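You operate a simulated robot arm through the tools that you are given. There is no shell and no other tool. Be economical: measure what you need, move in short steps, check, and stop when the job is done.

You run a simulated robot arm. Do the job below in one go: nothing can be reset, and whatever is moved stays where it is left.

## Task
Take the black box with the smallest size on its label from the top of the tester bench and leave it on top of the blue loose liner.

Only the result counts: the job must be done as asked and must still hold three seconds after the hand-in. Knocking over, shifting, dropping, spilling or breaking anything else fails it.

## Robot
A 6-joint arm with a two-finger parallel gripper, fixed in place. Base frame: the origin is at the foot of the arm, x ahead of it, y to its left, z up; the work surface is at about z = 0. Lengths are in mm, angles in degrees, forces in N, time in s.
With the tool pointing down near the work surface it reaches from about 140 to 580 mm from the base axis. Its first joint turns from -66.0 to 66.0 degrees. Payload 2.1 kg.
Tool frame: the origin (TCP) lies between the finger pads and is the grasp point; the fingertips stand 30 mm ahead of it; z points along the fingers, y is the line along which they close. The gripper opens to 94 mm. The fingers are 28 mm wide and 10 mm thick; the gripper's body (50 by 96 mm) begins 55 mm behind the TCP.
Orientation is that of the tool frame in the base frame, as a unit quaternion [x, y, z, w]. With the fingers straight down and closing along the base's y, the tool's x points along the base's -x, its y along +y and its z along -z.

## Interface
- The arm moves only by the tool apply_moves. Its arguments are lists of equal length, an entry for each row: "slide": the shift along the tool's x, y, z in mm, a list of three; "dr": the turn, a rotation vector about the tool's x, y, z in degrees, a list of three; "jaw": the gripper command, from -1 (fully open) to 1 (shut), values between in proportion. In form: {"slide": [[x, y, z], ...], "dr": [[rx, ry, rz], ...], "jaw": [jaw, ...]}. A call has 1 to 20 rows; each row is the pose to reach, as a shift and turn from the pose commanded when the call began, along the tool's axes at that moment. Rows are played at 5 a second. More than 50 mm and 8.6 degrees between two rows, or a gripper value outside its range, and nothing of the call is played. Where a pose cannot be reached the arm comes as near as it can. A force on the tool above 40 N (or 10 N above the force at the start of the call, whichever is more), or a blocked arm, ends the call early, and 0.2 s more pass. Each finger travels about 72 mm/s and halts on what it meets, pressing with about 41 N; the grip force reading is that of the motor and also rises with nothing between the fingers. The clock runs only during rows and for 0.2 s after the last one: add rows that repeat a pose to give the fingers time. The reply holds the time, the measured pose of the TCP, the force on the tool along the base axes, the opening and the grip force, in the units named above and with some noise.
- Cameras (640 x 400 px; columns grow to the right, rows downward): "scene" is fixed at [69, -393.5, 497]; the picture's right is [0.69, -0.73, 0.00], its down [-0.42, -0.40, -0.82] and it looks along [0.59, 0.56, -0.58] (base axes); focal length 327 px, centre (320, 200). "wrist" rides on the gripper at [-37, 0, -58] in the tool frame; the picture's right is [0.00, -1.00, 0.00], its down [0.97, 0.00, -0.24] and it looks along [0.24, 0.00, 0.97] (tool axes); focal length 218 px, centre (320, 200). There is no depth. A picture from a camera that has moved, and an enlarged one, comes with that camera's place and axes in the base frame and with its lens. The place of the scene camera against the robot may be out by one fixed shift of up to 25 mm in any direction.
- get_image(camera): a new picture of that camera. No time passes.
- enlarge(camera, box): a new picture of the part [left, top, right, bottom] of that camera's present view, enlarged. No time passes.
- close_job(): hands the job in; it is judged then, once.

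Work in short steps. Places have to be worked out from the pictures, the camera data and where the tool is seen: move nearer, look again, correct. Check each grasp and each placing, and mend what went wrong. You have 90 turns and 36 pictures in all, those below and enlarged ones among them. Open the gripper and draw the arm clear of the work before you hand the job in, unless the task says otherwise; then end with one line.

The tools are called after ">>>" as name(argument=value, ...) on one line, values as JSON. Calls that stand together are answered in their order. apply_moves: Moves the arm, as the interface text tells. Its arguments: {"type":"object","properties":{"slide":{"type":"array","items":{"type":"array","items":{"type":"number"}}},"dr":{"type":"array","items":{"type":"array","items":{"type":"number"}}},"jaw":{"type":"array","items":{"type":"number"}}},"required":["slide","dr","jaw"]} The other tools are called the same way: get_image (camera) takes a picture; enlarge (camera, box) takes an enlarged picture of a part of a camera's view; close_job () hands the job in.

At the start:

```text
time_s: 0.0
position: [294.4, 9.9, 274.9]
orientation: [0.0, 1.0, -0.001, 0.0]
force: [-0.6, -0.2, 0.4]
grip_width: 94.1
finger_force: 0.1
```

scene: 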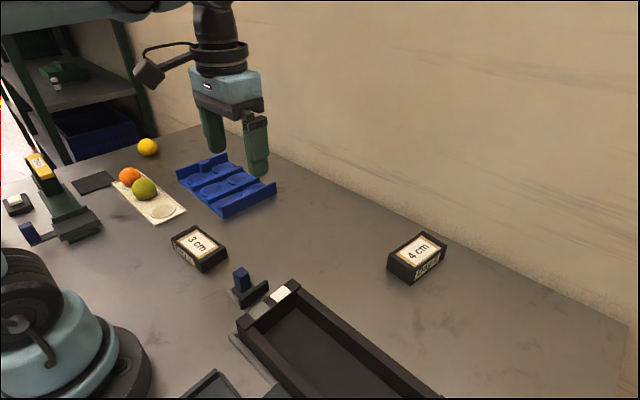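
wrist: 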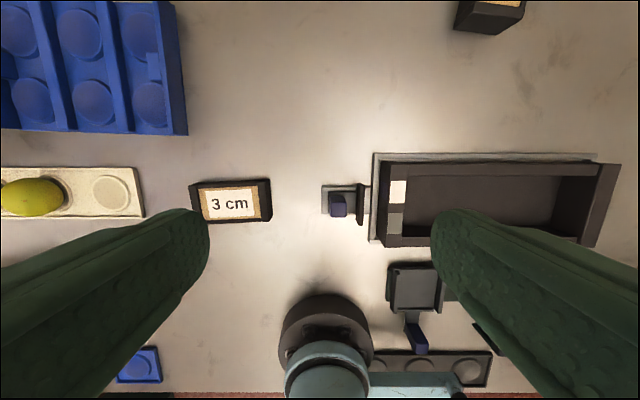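

I see black boxes labelled 3 cm and 4 cm, and something with a label at the far left. I'll enlarge to identify things.

>>> enlarge(camera="scene", box=[0, 120, 200, 260])

>>> enlarge(camera="scene", box=[160, 140, 460, 330])

>>> enlarge(camera="wrist", box=[0, 0, 320, 200])

```text
2.86 times, centred on (100, 190) of scene
camera zoom: at [69.0, -393.5, 497.0], right [0.69, -0.73, 0.0], down [-0.42, -0.4, -0.82], along [0.59, 0.56, -0.58], focal length 934 px, centre (949, 229)
```

zoom: 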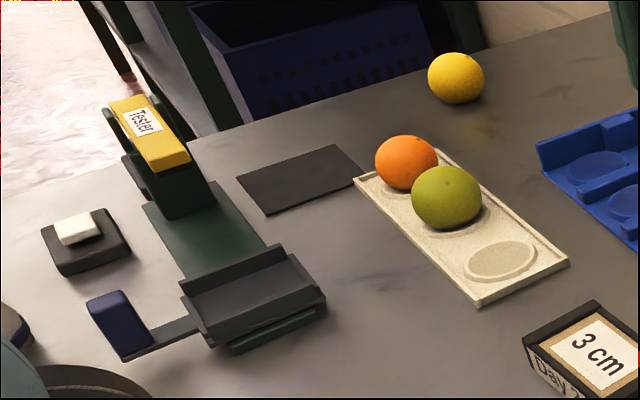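

```text
2.11 times, centred on (310, 235) of scene
camera zoom: at [69.0, -393.5, 497.0], right [0.69, -0.73, 0.0], down [-0.42, -0.4, -0.82], along [0.59, 0.56, -0.58], focal length 688 px, centre (341, 126)
```

zoom: 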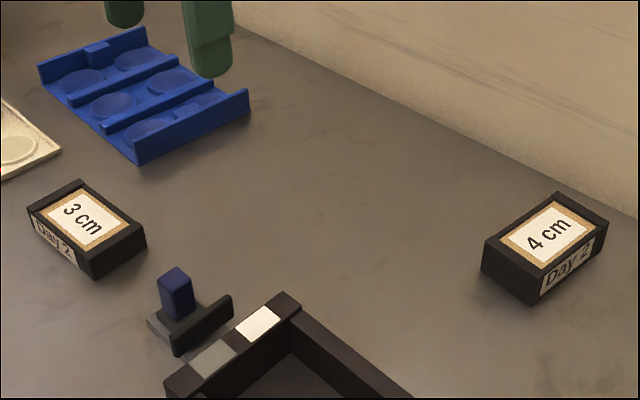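

```text
2.00 times, centred on (160, 100) of wrist
camera zoom: at [331.5, 9.2, 332.4], right [0.0, -1.0, 0.0], down [-0.97, 0.0, 0.24], along [-0.24, 0.0, -0.97], focal length 436 px, centre (640, 400)
```

zoom: 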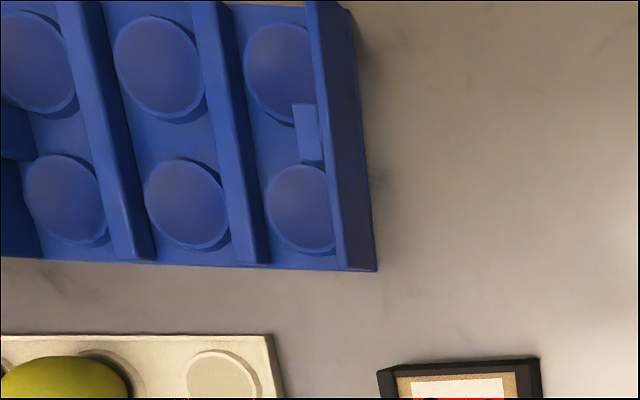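

The 3 cm box is the smallest so far; I check the remaining regions for other labelled boxes.

>>> enlarge(camera="wrist", box=[340, 240, 540, 400])

>>> enlarge(camera="scene", box=[0, 20, 160, 120])

```text
2.50 times, centred on (440, 320) of wrist
camera zoom: at [331.5, 9.2, 332.4], right [0.0, -1.0, 0.0], down [-0.97, 0.0, 0.24], along [-0.24, 0.0, -0.97], focal length 546 px, centre (20, -100)
```

zoom: 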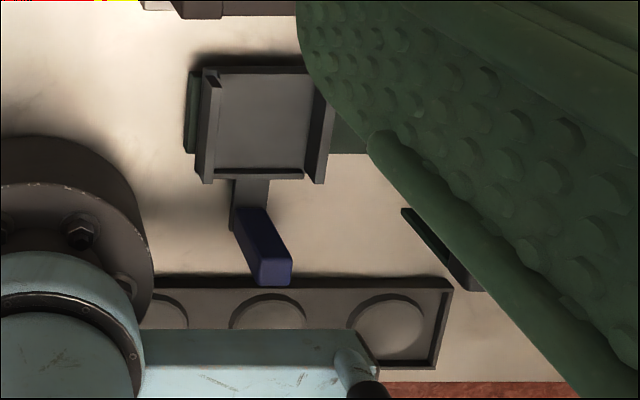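

```text
4.00 times, centred on (80, 70) of scene
camera zoom: at [69.0, -393.5, 497.0], right [0.69, -0.73, 0.0], down [-0.42, -0.4, -0.82], along [0.59, 0.56, -0.58], focal length 1308 px, centre (1280, 720)
```

zoom: 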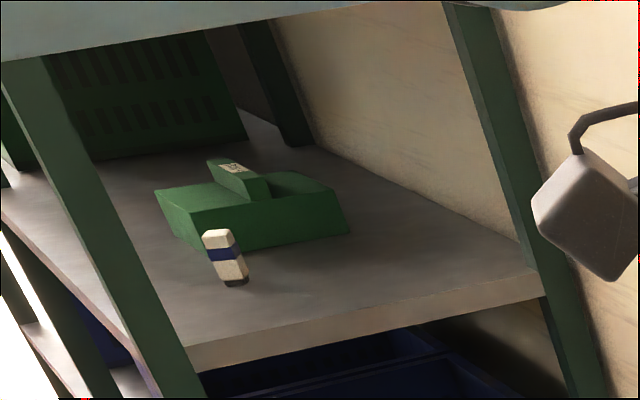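

The right-hand side near the arm was hidden by a finger; I move the hand toward -y to check for other boxes there.

>>> apply_moves(slide=[[0, -45, 0], [0, -90, 0], [0, -135, 0], [0, -180, 0], [0, -200, 0], [0, -200, 0]], dr=[[0, 0, 0], [0, 0, 0], [0, 0, 0], [0, 0, 0], [0, 0, 0], [0, 0, 0]], jaw=[-1, -1, -1, -1, -1, -1])

>>> get_image(camera="wrist")

>>> get_image(camera="scene")

```text
time_s: 1.4
position: [296.6, -190.4, 272.4]
orientation: [0.0, 1.0, 0.0, 0.0]
force: [0.7, 1.2, 0.5]
grip_width: 93.9
finger_force: 0.0
```

```text
28 pictures are left
camera wrist: at [333.3, -191.5, 330.2], right [0.0, -1.0, 0.0], down [-0.97, 0.0, 0.24], along [-0.24, 0.0, -0.97], focal length 218 px, centre (320, 200)
```

wrist: 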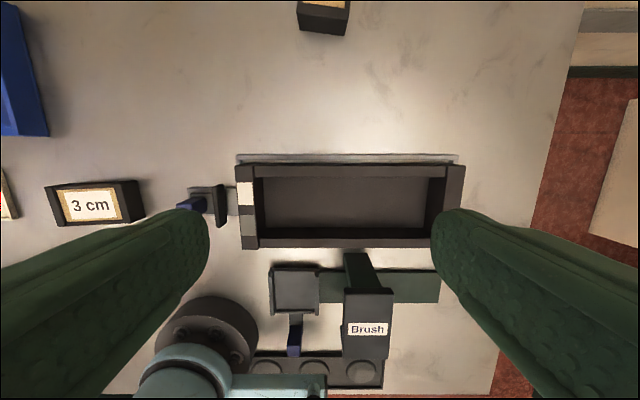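

```text
27 pictures are left
```

scene: 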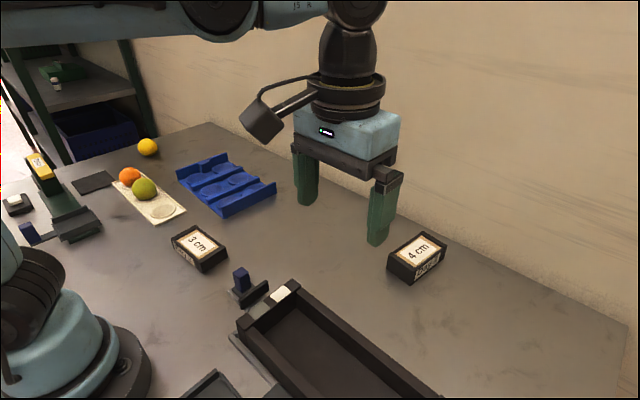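

Only the 3 cm and 4 cm boxes carry a size label, so the 3 cm one is the target, at roughly (250, 138). I move back over it.

>>> apply_moves(slide=[[0, 45, 0], [0, 90, 0], [0, 135, 0], [0, 180, 0], [5, 225, 0], [10, 270, 0], [15, 310, 0], [15, 330, 0], [15, 330, 0]], dr=[[0, 0, 0], [0, 0, 0], [0, 0, 0], [0, 0, 0], [0, 0, 0], [0, 0, 0], [0, 0, 0], [0, 0, 0], [0, 0, 0]], jaw=[-1, -1, -1, -1, -1, -1, -1, -1, -1])

>>> get_image(camera="wrist")

```text
time_s: 3.4
position: [280.8, 139.4, 274.2]
orientation: [0.0, 1.0, 0.0, 0.0]
force: [-1.1, -0.6, 0.8]
grip_width: 94.0
finger_force: 0.0
```

```text
26 pictures are left
camera wrist: at [318.6, 138.7, 331.9], right [0.0, -1.0, 0.0], down [-0.97, 0.0, 0.24], along [-0.24, 0.0, -0.97], focal length 218 px, centre (320, 200)
```

wrist: 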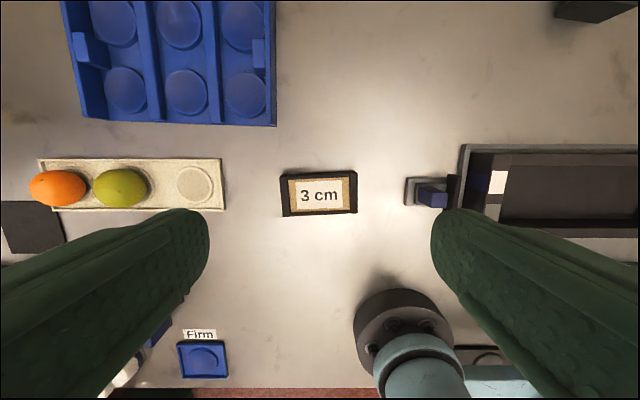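

The box is near (252, 141) with its long side (~109 mm) along y, so I turn the hand 90° to close along x, move over it and lower some. I also check the small blue "Firm" item.

>>> enlarge(camera="wrist", box=[100, 300, 260, 400])

>>> apply_moves(slide=[[4, 0, 10], [8, 0, 20], [12, 0, 30], [16, 0, 40], [20, 0, 50], [24, 0, 60], [28, 0, 70], [28, 0, 80], [28, 0, 90], [28, 0, 100], [28, 0, 100], [28, 0, 100]], dr=[[0, 0, 8.5], [0, 0, 17], [0, 0, 25.5], [0, 0, 34], [0, 0, 42.5], [0, 0, 51], [0, 0, 59.5], [0, 0, 68], [0, 0, 76.5], [0, 0, 85], [0, 0, 90], [0, 0, 90]], jaw=[-1, -1, -1, -1, -1, -1, -1, -1, -1, -1, -1, -1])

>>> get_image(camera="wrist")

```text
4.00 times, centred on (180, 350) of wrist
camera zoom: at [318.6, 138.7, 331.9], right [0.0, -1.0, 0.0], down [-0.97, 0.0, 0.24], along [-0.24, 0.0, -0.97], focal length 873 px, centre (880, -400)
```

zoom: 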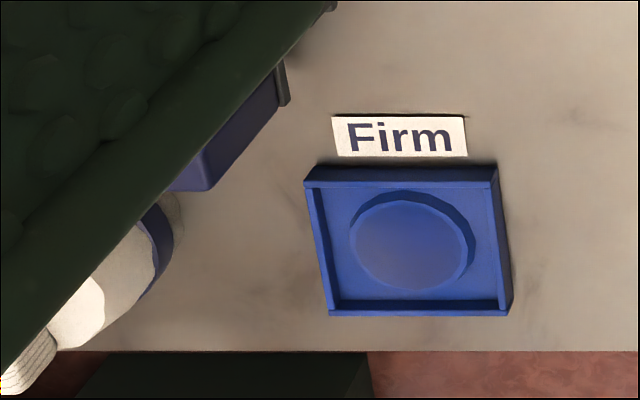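

```text
time_s: 6.0
position: [251.8, 139.7, 174.1]
orientation: [0.708, 0.707, 0.0, 0.0]
force: [0.1, -0.5, -0.4]
grip_width: 94.0
finger_force: 0.1
```

```text
24 pictures are left
camera wrist: at [252.7, 102.0, 231.4], right [-1.0, 0.0, 0.0], down [0.0, 0.97, 0.24], along [0.0, 0.24, -0.97], focal length 218 px, centre (320, 200)
```

wrist: 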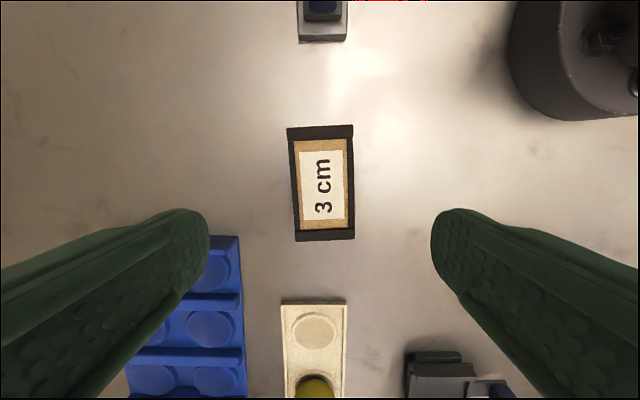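

The box sits near (249, 137), about 55 wide. I shift slightly, correct a ~2.5° yaw and go lower for another look.

>>> apply_moves(slide=[[-1, -3, 30], [-1, -3, 60], [-1, -3, 75], [-1, -3, 75]], dr=[[0, 0, -2.5], [0, 0, -2.5], [0, 0, -2.5], [0, 0, -2.5]], jaw=[-1, -1, -1, -1])

>>> get_image(camera="wrist")

>>> enlarge(camera="scene", box=[140, 140, 300, 280])

```text
time_s: 7.0
position: [248.5, 139.0, 98.7]
orientation: [0.692, 0.722, 0.0, 0.0]
force: [-0.6, -0.6, -0.4]
grip_width: 94.2
finger_force: 0.2
```

```text
23 pictures are left
camera wrist: at [251.0, 101.0, 157.2], right [-1.0, -0.04, 0.0], down [-0.04, 0.97, 0.24], along [-0.01, 0.24, -0.97], focal length 218 px, centre (320, 200)
```

wrist: 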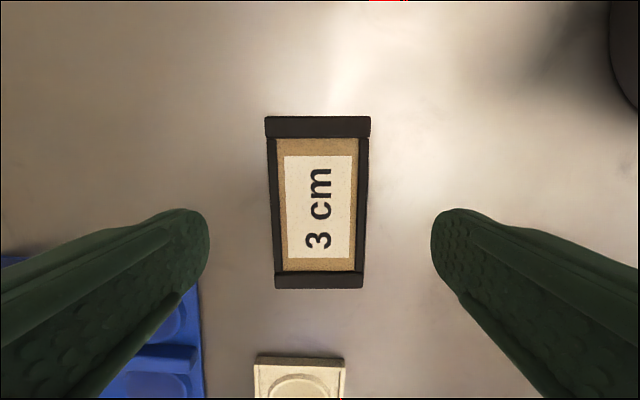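

```text
2.86 times, centred on (220, 210) of scene
camera zoom: at [69.0, -393.5, 497.0], right [0.69, -0.73, 0.0], down [-0.42, -0.4, -0.82], along [0.59, 0.56, -0.58], focal length 934 px, centre (606, 171)
```

zoom: 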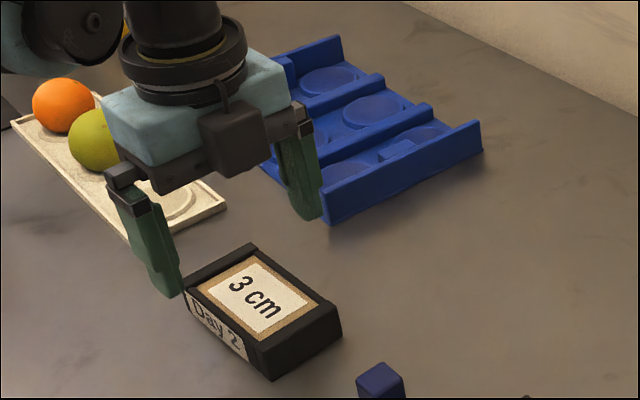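

The box is centred between the fingers and about 32 mm tall. I descend so the tips are ~6 mm above the table and close.

>>> apply_moves(slide=[[0, 0, 25], [0, 0, 45], [0, 0, 58], [0, 0, 63], [0, 0, 63]], dr=[[0, 0, 0], [0, 0, 0], [0, 0, 0], [0, 0, 0], [0, 0, 0]], jaw=[-1, -1, -1, -1, -1])

>>> apply_moves(slide=[[0, 0, 0], [0, 0, 0], [0, 0, 0], [0, 0, 0], [0, 0, 0], [0, 0, 0]], dr=[[0, 0, 0], [0, 0, 0], [0, 0, 0], [0, 0, 0], [0, 0, 0], [0, 0, 0]], jaw=[-0.4, 0, 0.4, 0.8, 0.8, 0.8])

```text
time_s: 8.2
position: [247.3, 137.5, 36.6]
orientation: [0.691, 0.723, 0.0, 0.0]
force: [0.0, -0.4, -0.2]
grip_width: 93.9
finger_force: 0.1
```

```text
time_s: 9.6
position: [248.0, 137.7, 36.2]
orientation: [0.692, 0.722, 0.001, 0.001]
force: [0.3, 0.1, 0.2]
grip_width: 58.8
finger_force: 40.6
```

Gripped at 58.8 mm. I lift straight up 110 mm and check.

>>> apply_moves(slide=[[0, 0, -15], [0, 0, -40], [0, 0, -65], [0, 0, -90], [0, 0, -115], [0, 0, -140], [0, 0, -150], [0, 0, -150]], dr=[[0, 0, 0], [0, 0, 0], [0, 0, 0], [0, 0, 0], [0, 0, 0], [0, 0, 0], [0, 0, 0], [0, 0, 0]], jaw=[0.8, 0.8, 0.8, 0.8, 0.8, 0.8, 0.8, 0.8])

>>> get_image(camera="wrist")

>>> enlarge(camera="scene", box=[140, 80, 300, 240])

```text
time_s: 11.4
position: [249.7, 137.0, 184.8]
orientation: [0.692, 0.722, -0.001, 0.0]
force: [0.2, -0.8, -0.9]
grip_width: 58.7
finger_force: 41.1
```

```text
21 pictures are left
camera wrist: at [251.8, 100.7, 243.2], right [-1.0, -0.04, 0.0], down [-0.04, 0.97, 0.24], along [-0.01, 0.24, -0.97], focal length 218 px, centre (320, 200)
```

wrist: 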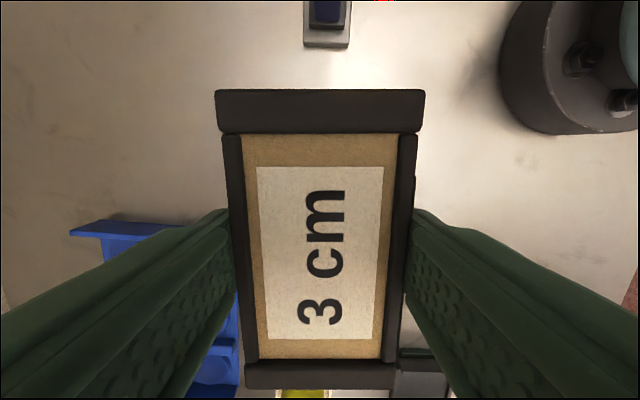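

```text
2.50 times, centred on (220, 160) of scene
camera zoom: at [69.0, -393.5, 497.0], right [0.69, -0.73, 0.0], down [-0.42, -0.4, -0.82], along [0.59, 0.56, -0.58], focal length 818 px, centre (570, 300)
```

zoom: 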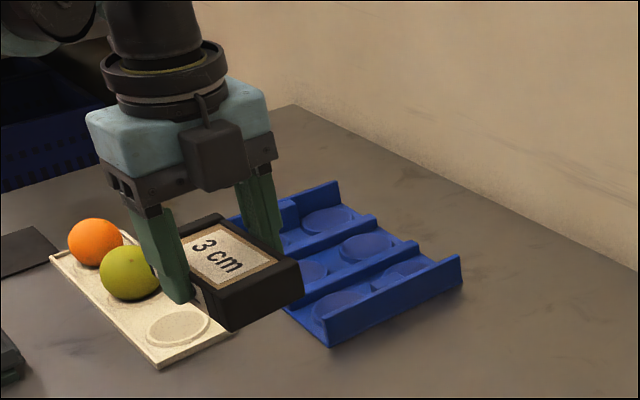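

The box is held securely. I carry it toward the liner (right and forward), staying high, turning about 5° to match the liner's slight yaw.

>>> apply_moves(slide=[[0, 20, -10], [10, 50, -20], [30, 80, -30], [50, 105, -30], [70, 130, -30], [90, 145, -30], [106, 155, -30], [106, 155, -30]], dr=[[0, 0, 0], [0, 0, 1], [0, 0, 2], [0, 0, 3], [0, 0, 4], [0, 0, 5], [0, 0, 5], [0, 0, 5]], jaw=[0.8, 0.8, 0.8, 0.8, 0.8, 0.8, 0.8, 0.8])

>>> get_image(camera="wrist")

>>> get_image(camera="scene")

```text
time_s: 13.2
position: [401.7, 252.3, 217.0]
orientation: [0.722, 0.692, 0.0, 0.0]
force: [0.7, -0.3, -0.6]
grip_width: 58.9
finger_force: 41.3
```

```text
19 pictures are left
camera wrist: at [398.7, 215.5, 275.9], right [-1.0, 0.04, 0.0], down [0.04, 0.97, 0.24], along [0.01, 0.24, -0.97], focal length 218 px, centre (320, 200)
```

wrist: 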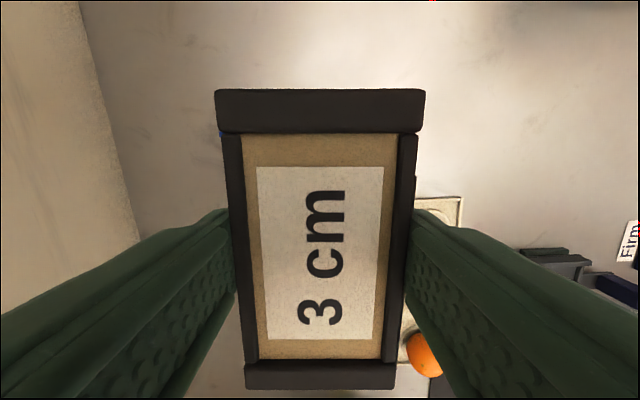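

```text
18 pictures are left
```

scene: 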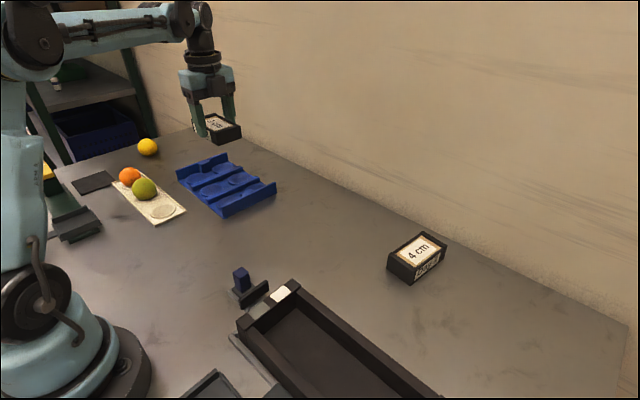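

The held box hides the liner from the wrist camera, so I enlarge the scene view of it to measure its ribs.

>>> enlarge(camera="scene", box=[160, 140, 288, 220])

```text
5.00 times, centred on (224, 180) of scene
camera zoom: at [69.0, -393.4, 497.0], right [0.69, -0.73, 0.0], down [-0.42, -0.4, -0.82], along [0.59, 0.56, -0.58], focal length 1635 px, centre (800, 300)
```

zoom: 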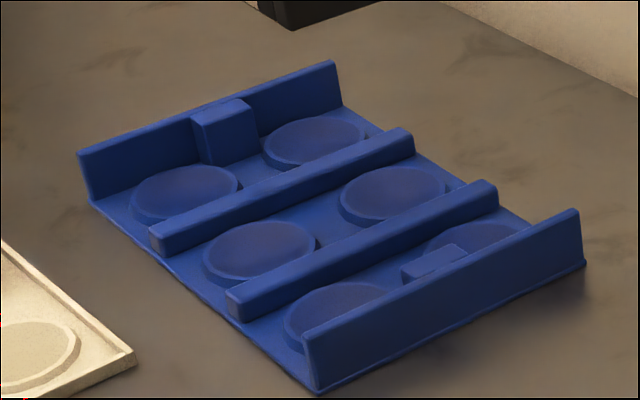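

Liner spans roughly x 350–509, y 203–442, with two ribs near y≈282 and 367 (~18 mm high). The box can bridge both ribs centred at about (425, 322); I move above there and lower to 100 mm.

>>> apply_moves(slide=[[20, 7, 0], [45, 14, 0], [71, 20, 0], [71, 20, 25], [71, 20, 50], [71, 20, 75], [71, 20, 100], [71, 20, 117], [71, 20, 117]], dr=[[0, 0, 0], [0, 0, 0], [0, 0, 0], [0, 0, 0], [0, 0, 0], [0, 0, 0], [0, 0, 0], [0, 0, 0], [0, 0, 0]], jaw=[0.8, 0.8, 0.8, 0.8, 0.8, 0.8, 0.8, 0.8, 0.8])

>>> enlarge(camera="scene", box=[144, 100, 304, 220])

>>> get_image(camera="wrist")

```text
time_s: 15.2
position: [421.6, 319.9, 97.4]
orientation: [0.723, 0.691, 0.0, 0.0]
force: [-0.2, 0.2, -1.6]
grip_width: 58.9
finger_force: 41.1
```

```text
3.33 times, centred on (224, 160) of scene
camera zoom: at [69.0, -393.5, 497.0], right [0.69, -0.73, 0.0], down [-0.42, -0.4, -0.82], along [0.59, 0.56, -0.58], focal length 1090 px, centre (640, 333)
```

zoom: 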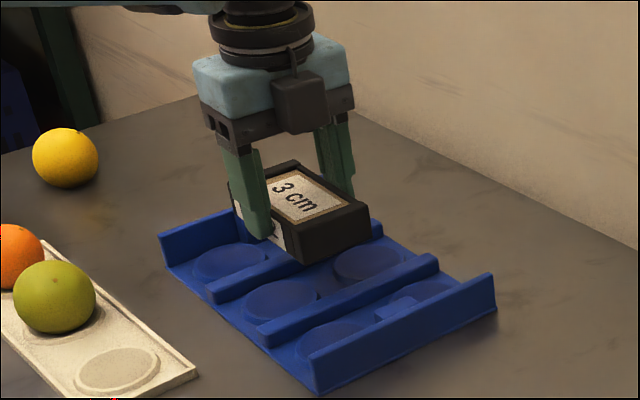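

```text
15 pictures are left
camera wrist: at [420.5, 284.0, 155.2], right [-1.0, 0.04, 0.0], down [0.04, 0.97, 0.24], along [0.01, 0.24, -0.97], focal length 218 px, centre (320, 200)
```

wrist: 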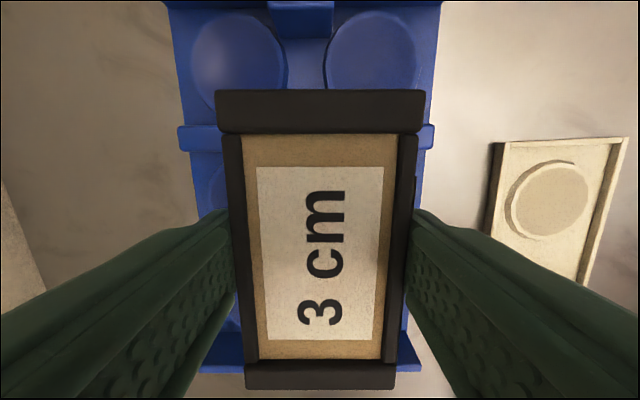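

The wrist view shows the near rib at y≈272–286, confirming the mid-point ≈322. I lower gently with a 2 mm y correction.

>>> apply_moves(slide=[[2, 2, 15], [2, 2, 28], [2, 2, 35], [2, 2, 37], [2, 2, 37]], dr=[[0, 0, 0], [0, 0, 0], [0, 0, 0], [0, 0, 0], [0, 0, 0]], jaw=[0.8, 0.8, 0.8, 0.8, 0.8])

>>> enlarge(camera="scene", box=[160, 140, 288, 220])

```text
time_s: 16.4
position: [424.0, 324.0, 63.0]
orientation: [0.723, 0.691, 0.0, 0.0]
force: [0.8, -0.5, -1.3]
grip_width: 59.1
finger_force: 41.5
```

```text
5.00 times, centred on (224, 180) of scene
camera zoom: at [69.0, -393.5, 497.0], right [0.69, -0.73, 0.0], down [-0.42, -0.4, -0.82], along [0.59, 0.56, -0.58], focal length 1635 px, centre (800, 300)
```

zoom: 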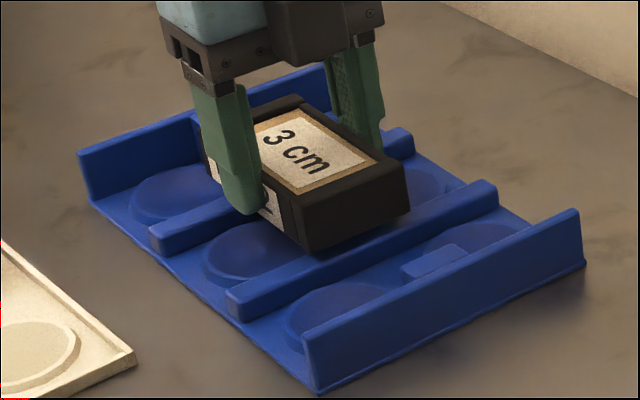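

The box edge will land covering the near rib. I lower in small steps watching the force.

>>> apply_moves(slide=[[0, 0, 2], [0, 0, 4], [0, 0, 6], [0, 0, 6]], dr=[[0, 0, 0], [0, 0, 0], [0, 0, 0], [0, 0, 0]], jaw=[0.8, 0.8, 0.8, 0.8])

```text
time_s: 17.4
position: [422.9, 323.7, 57.7]
orientation: [0.723, 0.691, -0.001, 0.001]
force: [0.6, -0.1, -0.3]
grip_width: 59.1
finger_force: 41.0
```

No contact yet; continuing in 1 mm steps.

>>> apply_moves(slide=[[0, 0, 1], [0, 0, 2], [0, 0, 3], [0, 0, 3]], dr=[[0, 0, 0], [0, 0, 0], [0, 0, 0], [0, 0, 0]], jaw=[0.8, 0.8, 0.8, 0.8])

>>> enlarge(camera="scene", box=[184, 150, 264, 200])

```text
time_s: 18.4
position: [423.6, 323.0, 54.9]
orientation: [0.722, 0.692, -0.001, -0.001]
force: [-2.3, 0.4, 29.5]
grip_width: 59.2
finger_force: 41.1
```

```text
8.00 times, centred on (224, 175) of scene
camera zoom: at [68.9, -393.6, 496.9], right [0.69, -0.73, 0.0], down [-0.42, -0.4, -0.82], along [0.59, 0.56, -0.58], focal length 2616 px, centre (1088, 400)
```

zoom: 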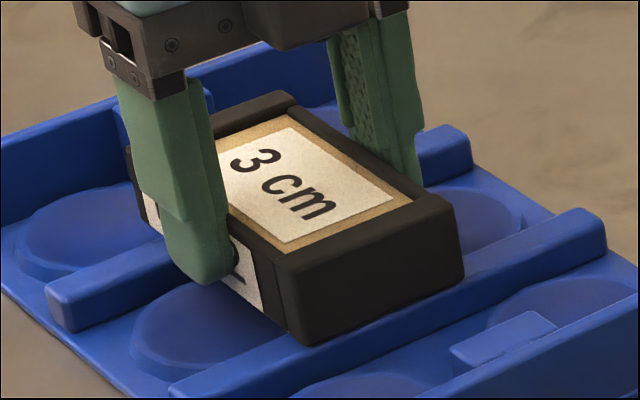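

Contact at 29.5 N: the box rests on both ribs, tips clear of the liner. I relieve slightly and open.

>>> apply_moves(slide=[[0, 0, -1], [0, 0, -1], [0, 0, -1], [0, 0, -1], [0, 0, -1], [0, 0, -1]], dr=[[0, 0, 0], [0, 0, 0], [0, 0, 0], [0, 0, 0], [0, 0, 0], [0, 0, 0]], jaw=[0.8, 0.2, 0.0, -0.5, -1, -1])

>>> get_image(camera="wrist")

```text
time_s: 19.8
position: [423.0, 324.3, 54.6]
orientation: [0.722, 0.691, 0.0, 0.0]
force: [0.3, -0.3, 0.3]
grip_width: 93.9
finger_force: 0.0
```

```text
12 pictures are left
camera wrist: at [422.2, 286.9, 112.8], right [-1.0, 0.04, 0.0], down [0.04, 0.97, 0.24], along [0.01, 0.24, -0.97], focal length 218 px, centre (320, 200)
```

wrist: 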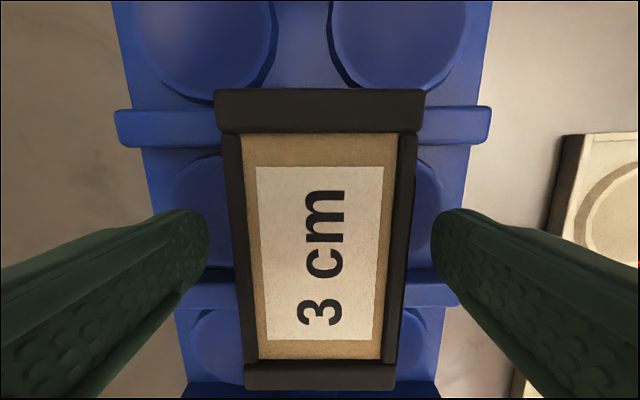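

Released and resting across both ribs. I withdraw straight up.

>>> apply_moves(slide=[[0, 0, -15], [0, 0, -40], [0, 0, -70], [0, 0, -100], [0, 0, -130], [0, 0, -160], [-40, 0, -170], [-80, -20, -170], [-120, -50, -170], [-120, -50, -170]], dr=[[0, 0, 0], [0, 0, 0], [0, 0, 0], [0, 0, 0], [0, 0, 0], [0, 0, 0], [0, 0, 0], [0, 0, 0], [0, 0, 0], [0, 0, 0]], jaw=[-1, -1, -1, -1, -1, -1, -1, -1, -1, -1])

>>> get_image(camera="scene")

>>> enlarge(camera="scene", box=[160, 140, 288, 220])

```text
time_s: 22.0
position: [371.8, 206.3, 225.0]
orientation: [0.722, 0.691, 0.0, 0.0]
force: [-0.9, 0.4, -0.7]
grip_width: 93.9
finger_force: 0.0
```

```text
11 pictures are left
```

scene: 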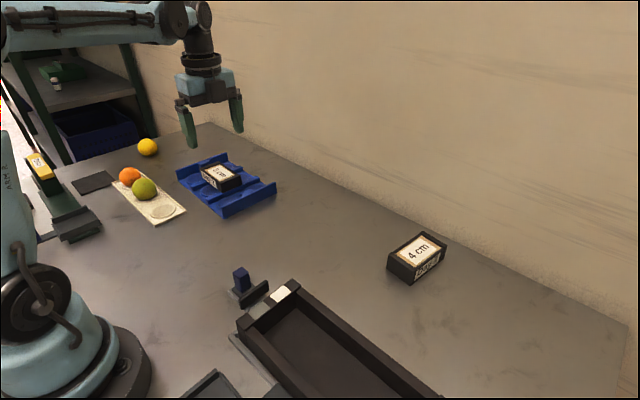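

```text
5.00 times, centred on (224, 180) of scene
camera zoom: at [69.0, -393.5, 497.0], right [0.69, -0.73, 0.0], down [-0.42, -0.4, -0.82], along [0.59, 0.56, -0.58], focal length 1635 px, centre (800, 300)
```

zoom: 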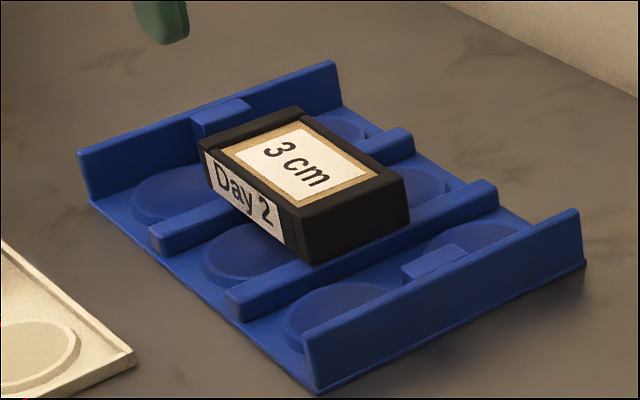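

The 3 cm box rests level across both ribs, the liner has not moved, and the arm is clear. I hand the job in.

>>> close_job()

```text
The job is handed in.
```

I put the 3 cm black box, the smallest of the two labelled boxes I found, on top of the blue liner. It rests level across both ribs, and nothing else appears to have moved.
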